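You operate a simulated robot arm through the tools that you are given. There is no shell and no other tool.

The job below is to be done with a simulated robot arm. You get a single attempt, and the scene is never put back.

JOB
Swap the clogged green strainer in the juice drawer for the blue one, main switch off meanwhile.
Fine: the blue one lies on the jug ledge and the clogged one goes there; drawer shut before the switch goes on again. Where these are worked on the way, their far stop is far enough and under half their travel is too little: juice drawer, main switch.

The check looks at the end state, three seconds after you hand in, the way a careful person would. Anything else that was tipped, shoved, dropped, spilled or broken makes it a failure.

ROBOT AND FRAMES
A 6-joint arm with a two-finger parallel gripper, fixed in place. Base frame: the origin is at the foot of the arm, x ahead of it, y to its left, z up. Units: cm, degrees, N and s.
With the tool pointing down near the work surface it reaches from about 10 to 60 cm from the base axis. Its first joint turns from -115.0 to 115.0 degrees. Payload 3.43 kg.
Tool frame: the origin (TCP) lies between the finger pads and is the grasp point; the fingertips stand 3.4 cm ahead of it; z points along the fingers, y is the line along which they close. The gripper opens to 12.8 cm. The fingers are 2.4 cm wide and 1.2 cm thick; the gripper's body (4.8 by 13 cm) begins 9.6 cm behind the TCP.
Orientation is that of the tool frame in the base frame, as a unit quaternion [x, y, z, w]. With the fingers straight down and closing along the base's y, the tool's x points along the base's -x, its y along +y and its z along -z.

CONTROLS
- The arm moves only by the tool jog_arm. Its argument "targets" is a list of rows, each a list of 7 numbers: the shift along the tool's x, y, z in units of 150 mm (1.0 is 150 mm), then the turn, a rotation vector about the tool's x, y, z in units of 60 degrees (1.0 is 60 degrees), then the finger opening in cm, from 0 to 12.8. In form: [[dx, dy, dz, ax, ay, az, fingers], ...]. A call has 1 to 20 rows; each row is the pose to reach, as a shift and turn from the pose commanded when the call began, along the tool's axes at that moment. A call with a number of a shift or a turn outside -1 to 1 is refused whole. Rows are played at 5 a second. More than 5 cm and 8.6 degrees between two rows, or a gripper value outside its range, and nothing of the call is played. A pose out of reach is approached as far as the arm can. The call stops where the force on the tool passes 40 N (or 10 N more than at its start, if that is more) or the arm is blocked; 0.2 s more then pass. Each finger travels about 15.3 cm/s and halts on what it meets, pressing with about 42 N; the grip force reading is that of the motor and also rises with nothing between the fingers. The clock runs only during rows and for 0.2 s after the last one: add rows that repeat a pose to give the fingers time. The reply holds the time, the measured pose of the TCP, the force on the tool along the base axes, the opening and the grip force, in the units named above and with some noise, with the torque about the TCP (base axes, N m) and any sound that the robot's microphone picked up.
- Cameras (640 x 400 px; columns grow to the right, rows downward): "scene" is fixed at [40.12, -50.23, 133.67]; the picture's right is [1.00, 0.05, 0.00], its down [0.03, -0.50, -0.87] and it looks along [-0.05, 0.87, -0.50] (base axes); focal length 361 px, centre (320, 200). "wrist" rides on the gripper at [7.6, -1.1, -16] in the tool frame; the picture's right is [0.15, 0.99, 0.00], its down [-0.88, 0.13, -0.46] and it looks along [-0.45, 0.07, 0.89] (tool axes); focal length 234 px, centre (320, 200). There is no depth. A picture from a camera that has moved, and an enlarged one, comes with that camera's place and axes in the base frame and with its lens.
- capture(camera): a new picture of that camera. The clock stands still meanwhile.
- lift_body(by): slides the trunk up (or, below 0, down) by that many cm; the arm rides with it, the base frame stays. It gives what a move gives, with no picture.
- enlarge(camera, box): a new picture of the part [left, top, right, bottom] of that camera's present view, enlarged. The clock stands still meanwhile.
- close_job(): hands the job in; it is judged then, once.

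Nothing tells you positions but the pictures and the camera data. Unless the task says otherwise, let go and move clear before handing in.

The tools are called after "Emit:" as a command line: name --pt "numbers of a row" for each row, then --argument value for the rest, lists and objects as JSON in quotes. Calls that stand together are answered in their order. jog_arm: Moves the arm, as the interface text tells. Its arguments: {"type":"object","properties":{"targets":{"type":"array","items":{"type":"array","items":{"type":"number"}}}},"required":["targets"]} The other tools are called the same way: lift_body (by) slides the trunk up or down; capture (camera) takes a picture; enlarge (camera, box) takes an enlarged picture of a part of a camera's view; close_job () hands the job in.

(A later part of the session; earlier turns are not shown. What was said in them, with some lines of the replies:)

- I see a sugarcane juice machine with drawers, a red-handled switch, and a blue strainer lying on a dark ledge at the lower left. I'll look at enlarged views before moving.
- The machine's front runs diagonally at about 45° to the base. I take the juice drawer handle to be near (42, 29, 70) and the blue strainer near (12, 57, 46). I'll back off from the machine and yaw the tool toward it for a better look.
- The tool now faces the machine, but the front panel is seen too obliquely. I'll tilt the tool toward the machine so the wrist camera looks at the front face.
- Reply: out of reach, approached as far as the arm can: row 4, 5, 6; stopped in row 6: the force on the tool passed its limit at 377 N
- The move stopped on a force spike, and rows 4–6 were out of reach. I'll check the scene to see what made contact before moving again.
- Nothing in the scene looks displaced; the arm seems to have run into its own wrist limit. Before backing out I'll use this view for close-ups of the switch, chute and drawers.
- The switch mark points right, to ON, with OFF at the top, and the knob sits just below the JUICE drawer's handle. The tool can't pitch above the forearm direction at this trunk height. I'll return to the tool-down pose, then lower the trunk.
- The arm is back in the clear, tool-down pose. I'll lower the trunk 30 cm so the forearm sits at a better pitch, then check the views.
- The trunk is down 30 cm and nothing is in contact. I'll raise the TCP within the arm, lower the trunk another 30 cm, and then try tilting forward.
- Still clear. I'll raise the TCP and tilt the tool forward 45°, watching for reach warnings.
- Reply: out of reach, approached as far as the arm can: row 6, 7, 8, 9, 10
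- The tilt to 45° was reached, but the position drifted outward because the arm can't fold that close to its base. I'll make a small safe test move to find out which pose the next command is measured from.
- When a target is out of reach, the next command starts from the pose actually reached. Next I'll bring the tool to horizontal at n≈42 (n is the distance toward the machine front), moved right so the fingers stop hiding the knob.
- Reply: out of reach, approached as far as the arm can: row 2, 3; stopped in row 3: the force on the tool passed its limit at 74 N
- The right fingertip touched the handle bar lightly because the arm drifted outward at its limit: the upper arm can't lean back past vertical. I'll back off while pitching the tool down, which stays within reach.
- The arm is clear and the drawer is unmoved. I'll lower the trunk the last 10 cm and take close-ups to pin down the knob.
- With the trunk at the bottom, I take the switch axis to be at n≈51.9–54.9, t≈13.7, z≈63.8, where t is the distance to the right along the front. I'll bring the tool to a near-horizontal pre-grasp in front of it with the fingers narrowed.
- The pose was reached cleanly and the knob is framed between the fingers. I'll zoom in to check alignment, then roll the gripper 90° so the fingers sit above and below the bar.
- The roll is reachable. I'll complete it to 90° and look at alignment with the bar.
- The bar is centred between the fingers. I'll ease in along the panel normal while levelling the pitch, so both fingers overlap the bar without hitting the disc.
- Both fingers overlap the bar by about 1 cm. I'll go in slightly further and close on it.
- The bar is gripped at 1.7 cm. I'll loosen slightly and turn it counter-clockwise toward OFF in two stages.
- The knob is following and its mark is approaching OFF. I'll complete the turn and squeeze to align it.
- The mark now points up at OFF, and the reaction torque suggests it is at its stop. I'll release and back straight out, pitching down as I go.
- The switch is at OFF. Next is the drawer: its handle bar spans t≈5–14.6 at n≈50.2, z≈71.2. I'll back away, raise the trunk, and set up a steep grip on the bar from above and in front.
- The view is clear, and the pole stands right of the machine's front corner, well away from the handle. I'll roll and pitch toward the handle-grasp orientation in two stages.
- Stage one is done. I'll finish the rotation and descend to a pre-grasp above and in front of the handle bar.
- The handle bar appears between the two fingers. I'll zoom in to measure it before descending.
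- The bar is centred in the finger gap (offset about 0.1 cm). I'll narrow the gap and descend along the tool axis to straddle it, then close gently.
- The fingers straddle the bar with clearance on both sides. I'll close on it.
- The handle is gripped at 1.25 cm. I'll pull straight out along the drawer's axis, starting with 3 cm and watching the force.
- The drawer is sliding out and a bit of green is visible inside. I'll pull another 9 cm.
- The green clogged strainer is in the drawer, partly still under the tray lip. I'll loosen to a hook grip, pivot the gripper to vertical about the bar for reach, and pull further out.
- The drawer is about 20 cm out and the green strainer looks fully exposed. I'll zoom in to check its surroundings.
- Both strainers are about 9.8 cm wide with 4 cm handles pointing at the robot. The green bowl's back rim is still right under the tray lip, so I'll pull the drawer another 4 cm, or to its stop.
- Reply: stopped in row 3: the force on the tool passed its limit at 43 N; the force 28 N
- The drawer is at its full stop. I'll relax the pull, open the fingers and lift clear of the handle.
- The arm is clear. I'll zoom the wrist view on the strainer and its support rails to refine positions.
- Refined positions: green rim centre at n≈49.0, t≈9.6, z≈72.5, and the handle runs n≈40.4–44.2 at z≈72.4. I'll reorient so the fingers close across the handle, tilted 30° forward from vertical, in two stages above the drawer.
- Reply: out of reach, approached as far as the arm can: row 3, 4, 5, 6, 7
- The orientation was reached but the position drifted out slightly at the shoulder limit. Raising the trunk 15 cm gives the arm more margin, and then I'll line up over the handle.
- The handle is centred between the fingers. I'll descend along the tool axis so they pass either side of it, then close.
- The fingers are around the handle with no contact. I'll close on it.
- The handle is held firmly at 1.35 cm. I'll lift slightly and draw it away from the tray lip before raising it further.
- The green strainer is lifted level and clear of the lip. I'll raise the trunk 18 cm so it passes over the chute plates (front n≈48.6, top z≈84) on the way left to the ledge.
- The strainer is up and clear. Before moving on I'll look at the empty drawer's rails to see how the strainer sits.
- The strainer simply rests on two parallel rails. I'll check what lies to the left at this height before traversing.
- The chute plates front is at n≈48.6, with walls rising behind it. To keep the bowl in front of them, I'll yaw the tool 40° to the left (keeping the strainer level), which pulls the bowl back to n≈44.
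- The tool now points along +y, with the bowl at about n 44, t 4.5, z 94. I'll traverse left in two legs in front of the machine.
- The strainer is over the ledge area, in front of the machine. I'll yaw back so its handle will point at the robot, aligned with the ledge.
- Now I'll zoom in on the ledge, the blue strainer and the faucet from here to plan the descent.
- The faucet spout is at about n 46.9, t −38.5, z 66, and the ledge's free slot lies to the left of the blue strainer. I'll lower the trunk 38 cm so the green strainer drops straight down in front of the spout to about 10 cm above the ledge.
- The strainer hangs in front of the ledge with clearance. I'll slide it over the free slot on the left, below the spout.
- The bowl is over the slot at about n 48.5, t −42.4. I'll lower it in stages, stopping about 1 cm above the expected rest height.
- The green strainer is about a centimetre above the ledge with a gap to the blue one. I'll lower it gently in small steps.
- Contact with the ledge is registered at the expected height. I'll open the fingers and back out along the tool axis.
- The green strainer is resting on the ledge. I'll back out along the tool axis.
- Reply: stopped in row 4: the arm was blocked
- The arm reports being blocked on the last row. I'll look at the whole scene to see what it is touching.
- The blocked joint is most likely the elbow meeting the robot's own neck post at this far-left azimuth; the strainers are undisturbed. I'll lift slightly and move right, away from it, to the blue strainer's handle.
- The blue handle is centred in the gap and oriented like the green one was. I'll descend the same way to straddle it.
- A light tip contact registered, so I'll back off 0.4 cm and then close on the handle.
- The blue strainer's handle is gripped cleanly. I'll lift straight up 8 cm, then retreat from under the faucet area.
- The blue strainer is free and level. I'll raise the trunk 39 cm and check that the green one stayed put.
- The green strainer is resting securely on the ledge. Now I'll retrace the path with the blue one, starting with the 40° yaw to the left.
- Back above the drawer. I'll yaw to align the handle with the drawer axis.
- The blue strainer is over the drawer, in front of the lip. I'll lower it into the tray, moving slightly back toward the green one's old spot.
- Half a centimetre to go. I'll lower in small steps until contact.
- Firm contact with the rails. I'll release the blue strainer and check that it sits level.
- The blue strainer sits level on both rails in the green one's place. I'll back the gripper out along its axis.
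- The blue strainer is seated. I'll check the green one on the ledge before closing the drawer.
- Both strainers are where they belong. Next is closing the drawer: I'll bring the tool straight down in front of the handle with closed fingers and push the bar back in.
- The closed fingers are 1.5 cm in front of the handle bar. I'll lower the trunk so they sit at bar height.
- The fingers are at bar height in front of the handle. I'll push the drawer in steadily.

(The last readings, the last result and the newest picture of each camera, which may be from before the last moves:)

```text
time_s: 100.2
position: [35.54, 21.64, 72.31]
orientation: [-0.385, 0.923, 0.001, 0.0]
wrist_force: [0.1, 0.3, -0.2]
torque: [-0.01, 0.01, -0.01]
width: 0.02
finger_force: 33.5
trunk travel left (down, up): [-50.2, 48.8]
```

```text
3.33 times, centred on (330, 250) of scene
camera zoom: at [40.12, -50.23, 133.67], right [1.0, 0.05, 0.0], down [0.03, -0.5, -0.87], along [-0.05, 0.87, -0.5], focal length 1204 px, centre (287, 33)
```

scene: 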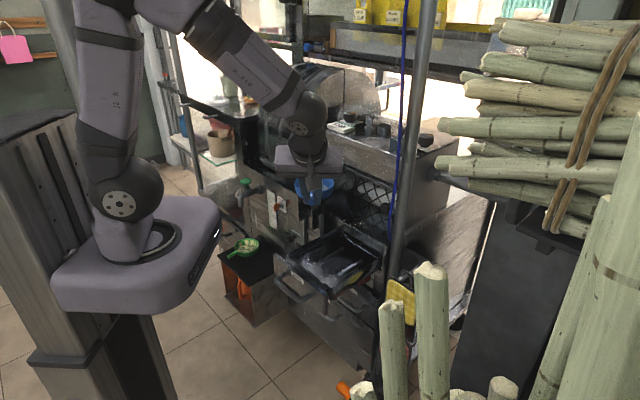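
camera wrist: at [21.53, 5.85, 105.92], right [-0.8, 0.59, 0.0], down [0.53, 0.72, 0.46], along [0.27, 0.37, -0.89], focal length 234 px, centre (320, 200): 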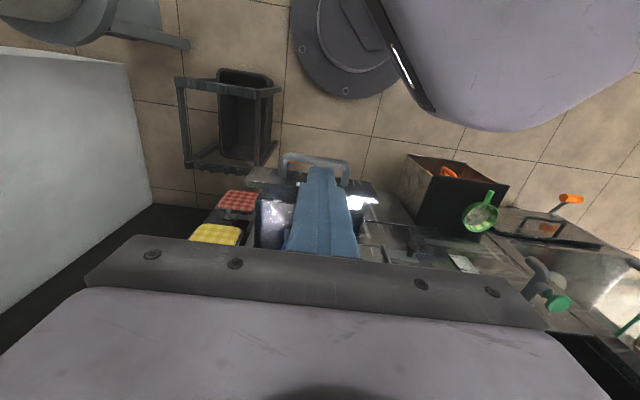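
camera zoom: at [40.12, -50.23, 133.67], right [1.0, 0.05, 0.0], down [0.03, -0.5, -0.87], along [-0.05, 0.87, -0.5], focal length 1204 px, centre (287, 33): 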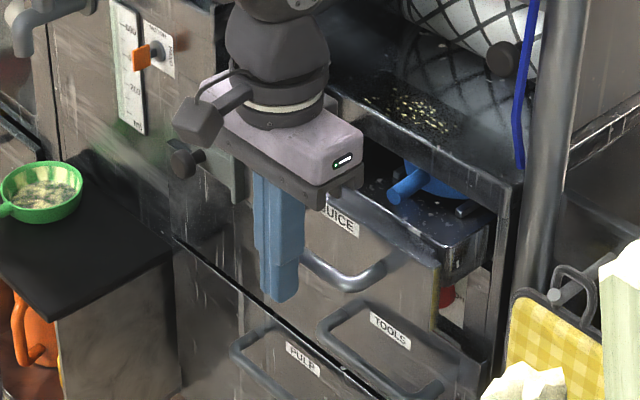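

The drawer is closing smoothly with the strainer steady. I'll push the remaining distance, more slowly near the end.

Emit:
jog_arm --pt "-0.09 0 0 0 0 0 0" --pt "-0.18 0 0 0 0 0 0" --pt "-0.27 0 0 0 0 0 0" --pt "-0.36 0 0 0 0 0 0" --pt "-0.44 0 0 0 0 0 0" --pt "-0.5 0 0 0 0 0 0" --pt "-0.54 0 0 0 0 0 0" --pt "-0.565 0 0 0 0 0 0" --pt "-0.59 0 0 0 0 0 0" --pt "-0.615 0 0 0 0 0 0"

Emit:
enlarge --camera "scene" --box '[270, 190, 430, 290]'

```text
time_s: 102.3
position: [41.3, 27.35, 72.01]
orientation: [-0.385, 0.923, -0.006, -0.014]
wrist_force: [-8.4, -7.4, 3.1]
torque: [-0.1, -0.05, 0.04]
width: 0.0
finger_force: 33.1
trunk travel left (down, up): [-50.2, 48.8]
stopped in row 10: the force on the tool passed its limit at 43 N (the readings are from after the stop); the commanded pose is now the measured one
```

```text
4.00 times, centred on (350, 240) of scene
camera zoom: at [40.12, -50.23, 133.67], right [1.0, 0.05, 0.0], down [0.03, -0.5, -0.87], along [-0.05, 0.87, -0.5], focal length 1445 px, centre (200, 40)
```

zoom: 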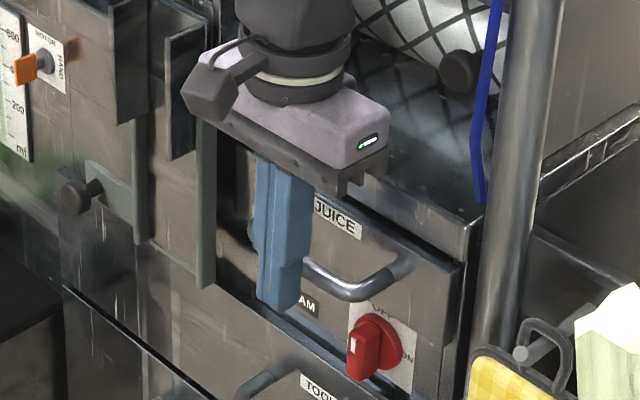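

The drawer is fully closed; the fingers stopped exactly where the bar sat originally. I'll retreat and work back down to the switch height.

Emit:
jog_arm --pt "0.13 0 0 0 0 0 0" --pt "0.3 0 0 0 0 0 1" --pt "0.5 0 0 0 -0.1 0 2" --pt "0.5 0 0 0 -0.22 0 3" --pt "0.5 0 0 0 -0.333 0 3"

Emit:
lift_body --by -30

Emit:
capture --camera "scene"

```text
time_s: 103.5
position: [36.18, 22.0, 72.22]
orientation: [-0.379, 0.911, 0.063, 0.149]
wrist_force: [-0.6, 0.0, -0.5]
torque: [0.02, 0.01, -0.01]
width: 2.97
finger_force: 0.0
trunk travel left (down, up): [-50.2, 48.8]
```

```text
time_s: 106.5
position: [36.13, 22.04, 42.13]
orientation: [-0.378, 0.912, 0.063, 0.148]
wrist_force: [0.0, -0.4, 0.9]
torque: [0.0, -0.01, -0.01]
width: 3.01
finger_force: 0.1
trunk travel left (down, up): [-20.2, 78.8]
```

```text
taken
```

scene: 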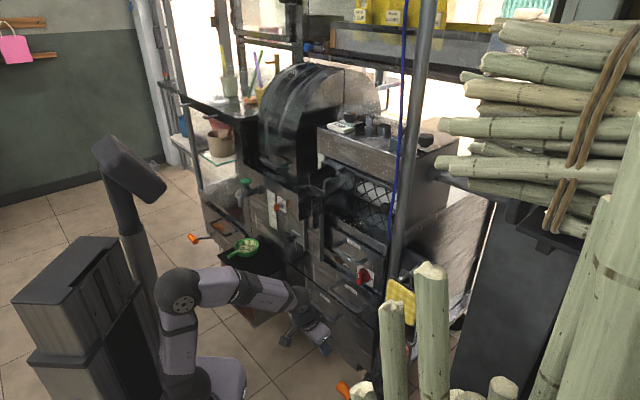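

Emit:
jog_arm --pt "-0.1 0 -0.22 0 -0.03 0 3" --pt "-0.2 0 -0.44 0 -0.06 0 3" --pt "-0.31 0 -0.68 0 -0.1 0 3" --pt "-0.42 0 -0.913 0 -0.15 0 3"

Emit:
lift_body --by -20.2

```text
time_s: 107.5
position: [37.3, 23.24, 57.14]
orientation: [-0.373, 0.897, 0.092, 0.219]
wrist_force: [0.5, 0.3, 0.2]
torque: [0.0, -0.02, -0.02]
width: 2.99
finger_force: 0.0
trunk travel left (down, up): [-20.2, 78.8]
```

```text
time_s: 109.7
position: [37.35, 23.29, 37.05]
orientation: [-0.373, 0.897, 0.092, 0.219]
wrist_force: [0.2, -1.2, -0.4]
torque: [0.01, -0.01, 0.0]
width: 3.0
finger_force: 0.1
trunk travel left (down, up): [0.0, 99.0]
```

Emit:
jog_arm --pt "-0.124 -0.018 -0.199 0 -0.03 0 3" --pt "-0.248 -0.035 -0.398 0 -0.06 0 3" --pt "-0.372 -0.053 -0.596 0 -0.09 0 3" --pt "-0.496 -0.071 -0.795 0 -0.125 0 3"

Emit:
capture --camera "wrist"

```text
time_s: 110.7
position: [38.86, 23.31, 51.0]
orientation: [-0.367, 0.881, 0.116, 0.277]
wrist_force: [-0.1, -0.1, 0.1]
torque: [-0.01, -0.01, 0.01]
width: 3.02
finger_force: 0.2
trunk travel left (down, up): [0.0, 99.0]
```

```text
taken
camera wrist: at [28.89, 11.74, 59.68], right [-0.79, 0.61, -0.08], down [0.23, 0.42, 0.88], along [0.57, 0.67, -0.47], focal length 234 px, centre (320, 200)
```

wrist: 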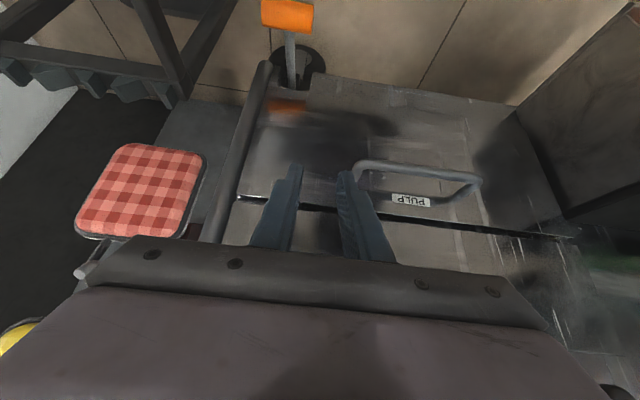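

Emit:
jog_arm --pt "-0.129 -0.033 -0.154 0 -0.06 0 3" --pt "-0.258 -0.067 -0.308 0 -0.12 0 3" --pt "-0.387 -0.1 -0.462 0 -0.18 0 3" --pt "-0.516 -0.133 -0.616 0 -0.25 0 3"

Emit:
capture --camera "wrist"

```text
time_s: 111.7
position: [41.08, 22.65, 63.01]
orientation: [-0.348, 0.837, 0.164, 0.389]
wrist_force: [0.1, 0.5, -0.2]
torque: [-0.03, 0.04, -0.02]
width: 2.97
finger_force: 0.1
trunk travel left (down, up): [0.0, 99.0]
```

```text
taken
camera wrist: at [29.87, 9.72, 67.42], right [-0.77, 0.63, -0.11], down [0.06, 0.24, 0.97], along [0.64, 0.74, -0.23], focal length 234 px, centre (320, 200)
```

wrist: 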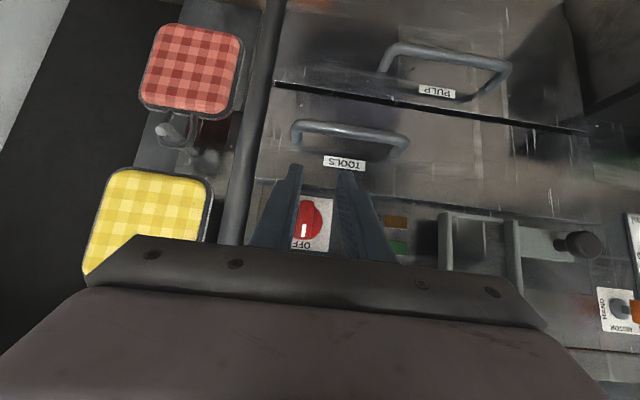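

The knob is still at OFF, so I'll level the tool in front of it for the final turn.

Emit:
jog_arm --pt "-0.062 -0.026 0.004 -0.039 -0.111 -0.022 3" --pt "-0.123 -0.052 0.009 -0.077 -0.222 -0.045 3" --pt "-0.185 -0.078 0.013 -0.116 -0.333 -0.067 3"

Emit:
enlarge --camera "wrist" --box '[240, 130, 400, 230]'

Emit:
enlarge --camera "scene" --box '[300, 220, 420, 300]'

```text
time_s: 112.5
position: [43.41, 23.27, 64.99]
orientation: [-0.365, 0.733, 0.257, 0.514]
wrist_force: [0.3, 0.0, 0.0]
torque: [-0.01, 0.03, 0.01]
width: 2.99
finger_force: 0.1
trunk travel left (down, up): [0.0, 99.0]
```

```text
4.00 times, centred on (320, 180) of wrist
camera zoom: at [33.69, 8.42, 63.29], right [-0.82, 0.55, -0.14], down [-0.18, -0.03, 0.98], along [0.54, 0.83, 0.12], focal length 937 px, centre (320, 280)
```

zoom: 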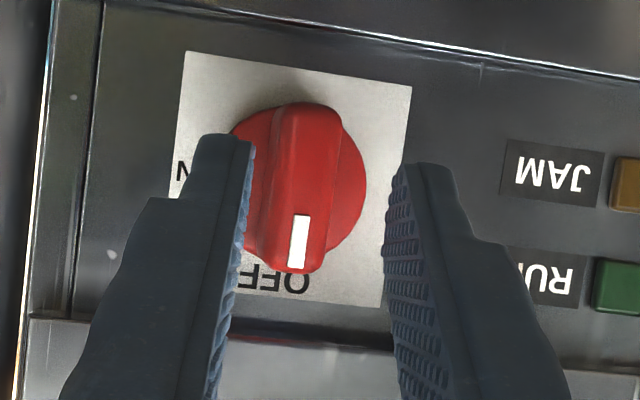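

```text
5.00 times, centred on (360, 260) of scene
camera zoom: at [40.12, -50.23, 133.67], right [1.0, 0.05, 0.0], down [0.03, -0.5, -0.87], along [-0.05, 0.87, -0.5], focal length 1806 px, centre (120, -100)
```

zoom: 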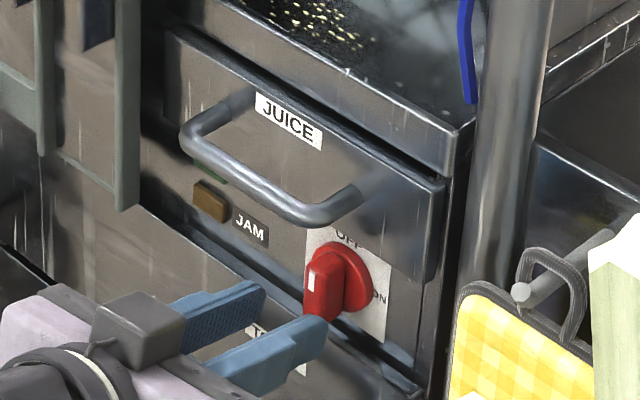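

Same pre-grasp as before, with the drawer confirmed closed. I'll ease in around the vertical bar.

Emit:
jog_arm --pt "-0.003 -0.006 0.05 0 0 0 3" --pt "-0.008 -0.012 0.09 0 -0.05 0 3" --pt "-0.013 -0.017 0.13 0 -0.11 0 3" --pt "-0.018 -0.022 0.165 0 -0.17 0 3" --pt "-0.021 -0.025 0.19 0 -0.217 0 3"

Emit:
enlarge --camera "wrist" --box '[250, 110, 410, 210]'

Emit:
enlarge --camera "scene" --box '[310, 235, 410, 297]'

```text
time_s: 113.7
position: [45.26, 25.21, 64.36]
orientation: [-0.334, 0.67, 0.298, 0.593]
wrist_force: [0.0, 0.7, -0.1]
torque: [0.0, 0.01, 0.01]
width: 3.01
finger_force: 0.2
trunk travel left (down, up): [0.0, 99.0]
```

```text
4.00 times, centred on (330, 160) of wrist
camera zoom: at [36.15, 11.14, 58.65], right [-0.8, 0.58, -0.14], down [-0.31, -0.2, 0.93], along [0.51, 0.79, 0.34], focal length 937 px, centre (280, 360)
```

zoom: 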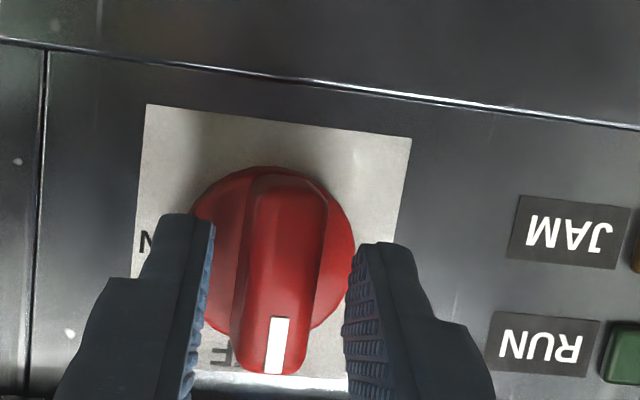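

```text
6.40 times, centred on (360, 266) of scene
camera zoom: at [40.12, -50.23, 133.67], right [1.0, 0.05, 0.0], down [0.03, -0.5, -0.87], along [-0.05, 0.87, -0.5], focal length 2312 px, centre (64, -222)
```

zoom: 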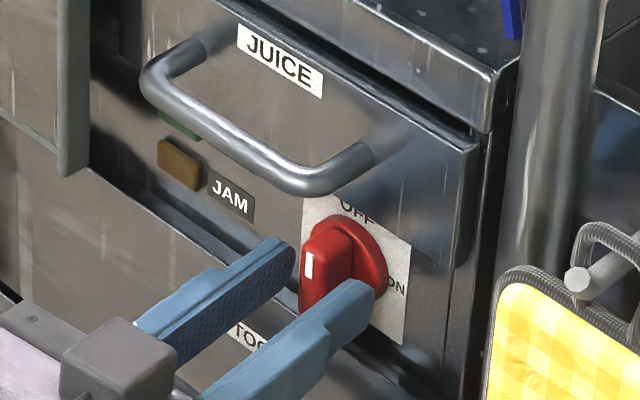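

The bar is between the fingers. I'll narrow the grip and turn it clockwise toward ON.

Emit:
jog_arm --pt "0 0 0.005 0 0 0 2.4" --pt "0 0 0.01 0 0 0 2.0" --pt "0 0 0.01 0 0 0.12 2.0" --pt "0 0 0.01 0 0 0.24 2.0" --pt "0 0 0.01 0 0 0.36 2.0" --pt "0 0 0.01 0 0 0.48 2.0" --pt "0 0 0.01 0 0 0.6 2.0" --pt "0 0 0.01 0 0 0.72 2.0" --pt "0 0 0.01 0 0 0.84 2.0" --pt "0 0 0.01 0 0 0.96 2.0"

Emit:
enlarge --camera "wrist" --box '[250, 110, 410, 210]'

```text
time_s: 115.9
position: [45.28, 25.41, 64.35]
orientation: [0.031, 0.748, 0.547, 0.375]
wrist_force: [-1.0, 0.0, 0.2]
torque: [0.0, -0.02, 0.0]
width: 1.96
finger_force: 0.0
trunk travel left (down, up): [0.0, 99.0]
```

```text
4.00 times, centred on (330, 160) of wrist
camera zoom: at [30.84, 15.7, 61.24], right [-0.46, 0.46, 0.75], down [0.31, -0.71, 0.63], along [0.83, 0.53, 0.19], focal length 937 px, centre (280, 360)
```

zoom: 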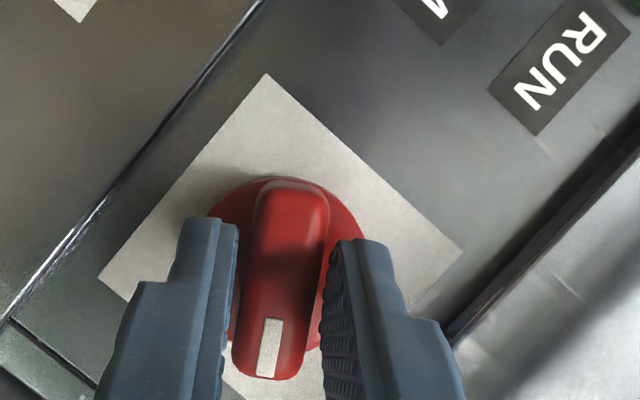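

The knob is following. I'll complete the turn to the ON stop and squeeze to align it.

Emit:
jog_arm --pt "0 0 0 0 0 0.12 2.0" --pt "0 0 0 0 0 0.24 2.0" --pt "0 0 0 0 0 0.36 2.0" --pt "0 0 0 0 0 0.48 2.0" --pt "0 0 0 0 0 0.56 2.0" --pt "0 0 0 0 0 0.63 1.9" --pt "0 0 0 0 0 0.63 1.6"

Emit:
enlarge --camera "wrist" --box '[250, 110, 410, 210]'

Emit:
enlarge --camera "scene" --box '[310, 235, 410, 297]'

```text
time_s: 117.5
position: [45.23, 25.3, 64.3]
orientation: [0.27, 0.698, 0.638, 0.18]
wrist_force: [2.9, 2.5, 4.6]
torque: [-0.1, -1.03, 0.31]
width: 1.89
finger_force: 45.0
trunk travel left (down, up): [0.0, 99.0]
```

```text
4.00 times, centred on (330, 160) of wrist
camera zoom: at [29.67, 17.22, 65.82], right [0.03, 0.13, 0.99], down [0.44, -0.89, 0.1], along [0.9, 0.44, -0.08], focal length 937 px, centre (280, 360)
```

zoom: 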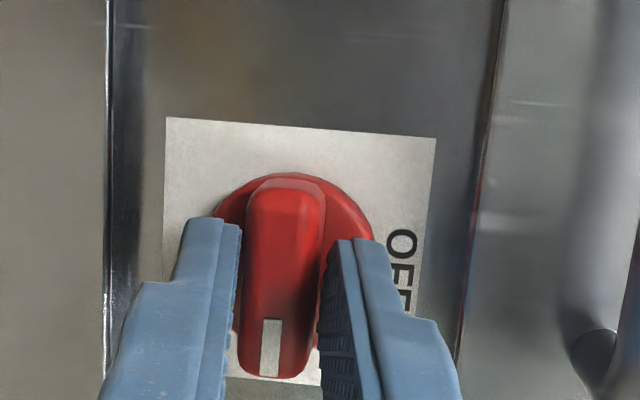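

```text
6.40 times, centred on (360, 266) of scene
camera zoom: at [40.12, -50.23, 133.67], right [1.0, 0.05, 0.0], down [0.03, -0.5, -0.87], along [-0.05, 0.87, -0.5], focal length 2312 px, centre (64, -222)
```

zoom: 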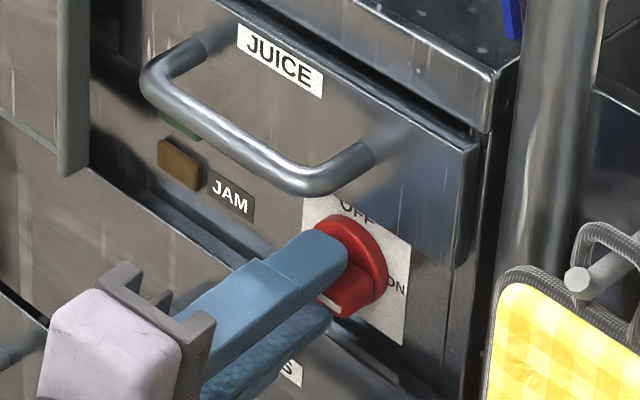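

The mark is back at ON against its stop. I'll release and back straight out.

Emit:
jog_arm --pt "0 0 0 0 0 0 3.0" --pt "0 0 0 0 0 0 3.2" --pt "0 0 -0.07 0 0 0 3.2" --pt "0 0 -0.14 0.06 0 0 3.2" --pt "0 0 -0.21 0.15 0 0 3.2" --pt "0 0 -0.28 0.25 0 0 3.2" --pt "0 0 -0.35 0.35 0 0 3.2"

Emit:
capture --camera "scene"

Emit:
enlarge --camera "scene" --box '[300, 220, 420, 300]'

```text
time_s: 119.1
position: [42.22, 21.02, 64.83]
orientation: [0.299, 0.803, 0.5, 0.127]
wrist_force: [0.2, -0.2, -0.5]
torque: [0.0, 0.0, 0.01]
width: 3.2
finger_force: 0.0
trunk travel left (down, up): [0.0, 99.0]
```

```text
taken
```

scene: 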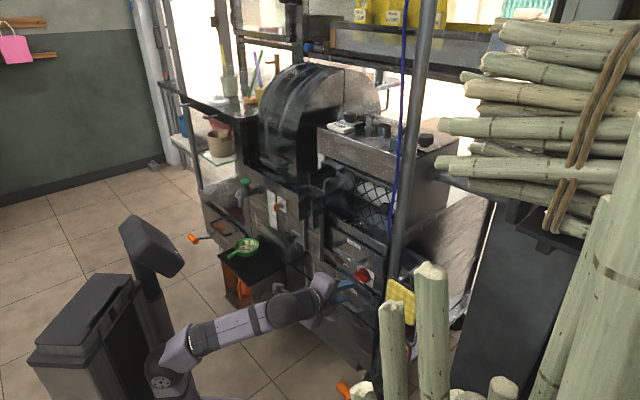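

```text
5.00 times, centred on (360, 260) of scene
camera zoom: at [40.12, -50.23, 133.67], right [1.0, 0.05, 0.0], down [0.03, -0.5, -0.87], along [-0.05, 0.87, -0.5], focal length 1806 px, centre (120, -100)
```

zoom: 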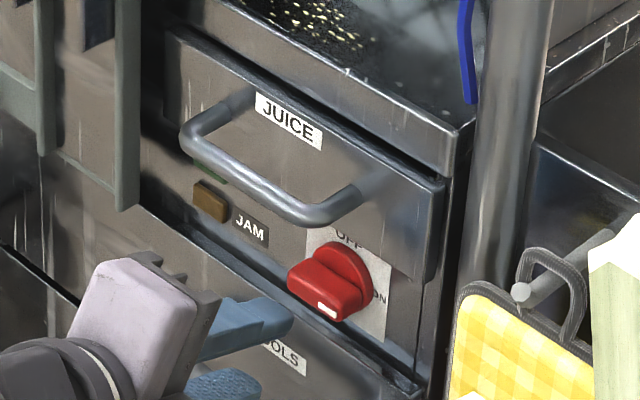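

The switch is ON exactly as at the start, and the drawer is shut. I'll move further clear and do a last check of everything.

Emit:
jog_arm --pt "0.001 -0.066 -0.017 0.058 0 0 3.2" --pt "0.002 -0.132 -0.035 0.117 0 0 3.2" --pt "0.004 -0.198 -0.052 0.175 0 0 3.2" --pt "0.005 -0.265 -0.069 0.233 0 0 3.2"

Emit:
enlarge --camera "scene" --box '[205, 220, 315, 300]'

Emit:
enlarge --camera "scene" --box '[260, 150, 440, 290]'

Emit:
capture --camera "wrist"

```text
time_s: 120.1
position: [40.25, 19.11, 61.91]
orientation: [0.312, 0.858, 0.397, 0.089]
wrist_force: [-0.8, 0.3, -0.3]
torque: [-0.03, -0.01, 0.0]
width: 3.19
finger_force: 0.1
trunk travel left (down, up): [0.0, 99.0]
```

```text
5.00 times, centred on (260, 260) of scene
camera zoom: at [40.12, -50.23, 133.67], right [1.0, 0.05, 0.0], down [0.03, -0.5, -0.87], along [-0.05, 0.87, -0.5], focal length 1806 px, centre (620, -100)
```

zoom: 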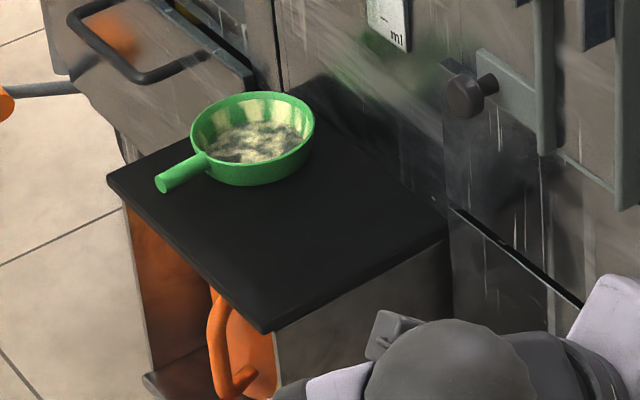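

```text
2.86 times, centred on (350, 220) of scene
camera zoom: at [40.12, -50.23, 133.67], right [1.0, 0.05, 0.0], down [0.03, -0.5, -0.87], along [-0.05, 0.87, -0.5], focal length 1032 px, centre (234, 143)
```

zoom: 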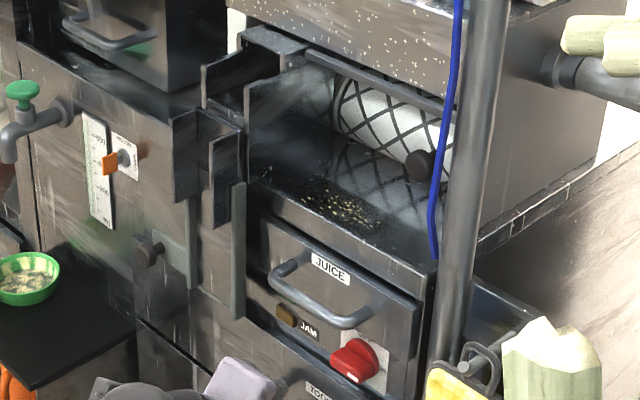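

```text
taken
camera wrist: at [27.35, 13.21, 72.38], right [0.34, 0.57, 0.75], down [0.57, -0.76, 0.32], along [0.74, 0.32, -0.59], focal length 234 px, centre (320, 200)
```

wrist: 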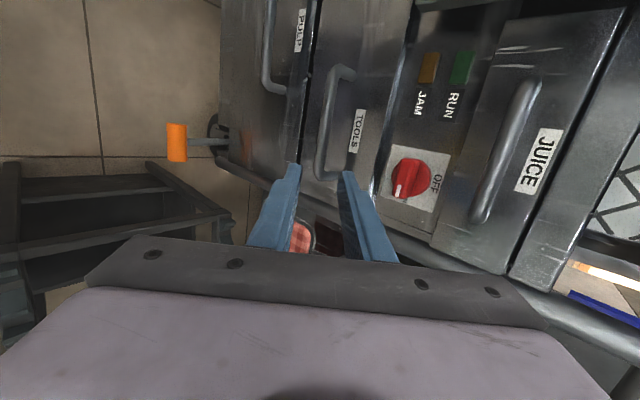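

I'll make one last comparison of the drawer's closed position and the switch angle with the initial close-up.

Emit:
enlarge --camera "scene" --box '[330, 235, 400, 279]'

Emit:
enlarge --camera "scene" --box '[335, 245, 405, 289]'

```text
9.09 times, centred on (365, 257) of scene
camera zoom: at [40.12, -50.23, 133.67], right [1.0, 0.05, 0.0], down [0.03, -0.5, -0.87], along [-0.05, 0.87, -0.5], focal length 3284 px, centre (-89, -318)
```

zoom: 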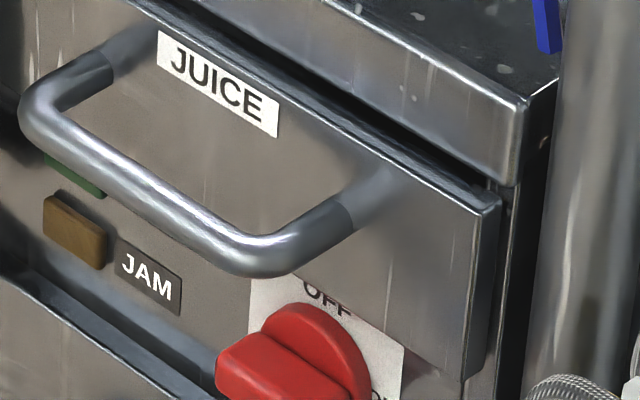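

```text
9.09 times, centred on (370, 267) of scene
camera zoom: at [40.12, -50.23, 133.67], right [1.0, 0.05, 0.0], down [0.03, -0.5, -0.87], along [-0.05, 0.87, -0.5], focal length 3284 px, centre (-134, -409)
```

zoom: 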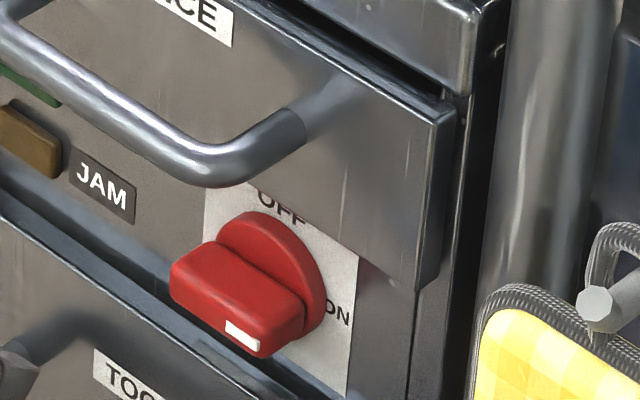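

The drawer front and the switch look the same as in the first close-ups: drawer fully shut, switch at ON. The blue strainer is in the drawer, the clogged green one is on the jug ledge, and the arm is clear, so I'm handing in.

Emit:
close_job

```text
The job is handed in.
```

The strainers are swapped and the job is handed in. I haven't seen the check's result.

- **Main switch:** I turned it to OFF before touching the drawer. I turned it back to ON only after the drawer was shut.
- **Blue strainer:** it sits level on the two rails in the juice drawer, within about half a centimetre of where the green one was.
- **Green strainer:** it rests on the jug ledge, towards the left side, under the faucet but well below it.
- **Juice drawer:** fully shut. The drawer front and the switch look the same as in the first close-ups.

**Contacts along the way:**
- An early move was stopped by a 377 N spike, most likely the arm hitting its own limits.
- A fingertip then pressed the drawer handle at about 74 N and was backed off.
- After I set the green strainer down, the arm was briefly blocked, probably by the robot's own neck post.

I saw nothing tipped, moved or spilled in the pictures afterwards.
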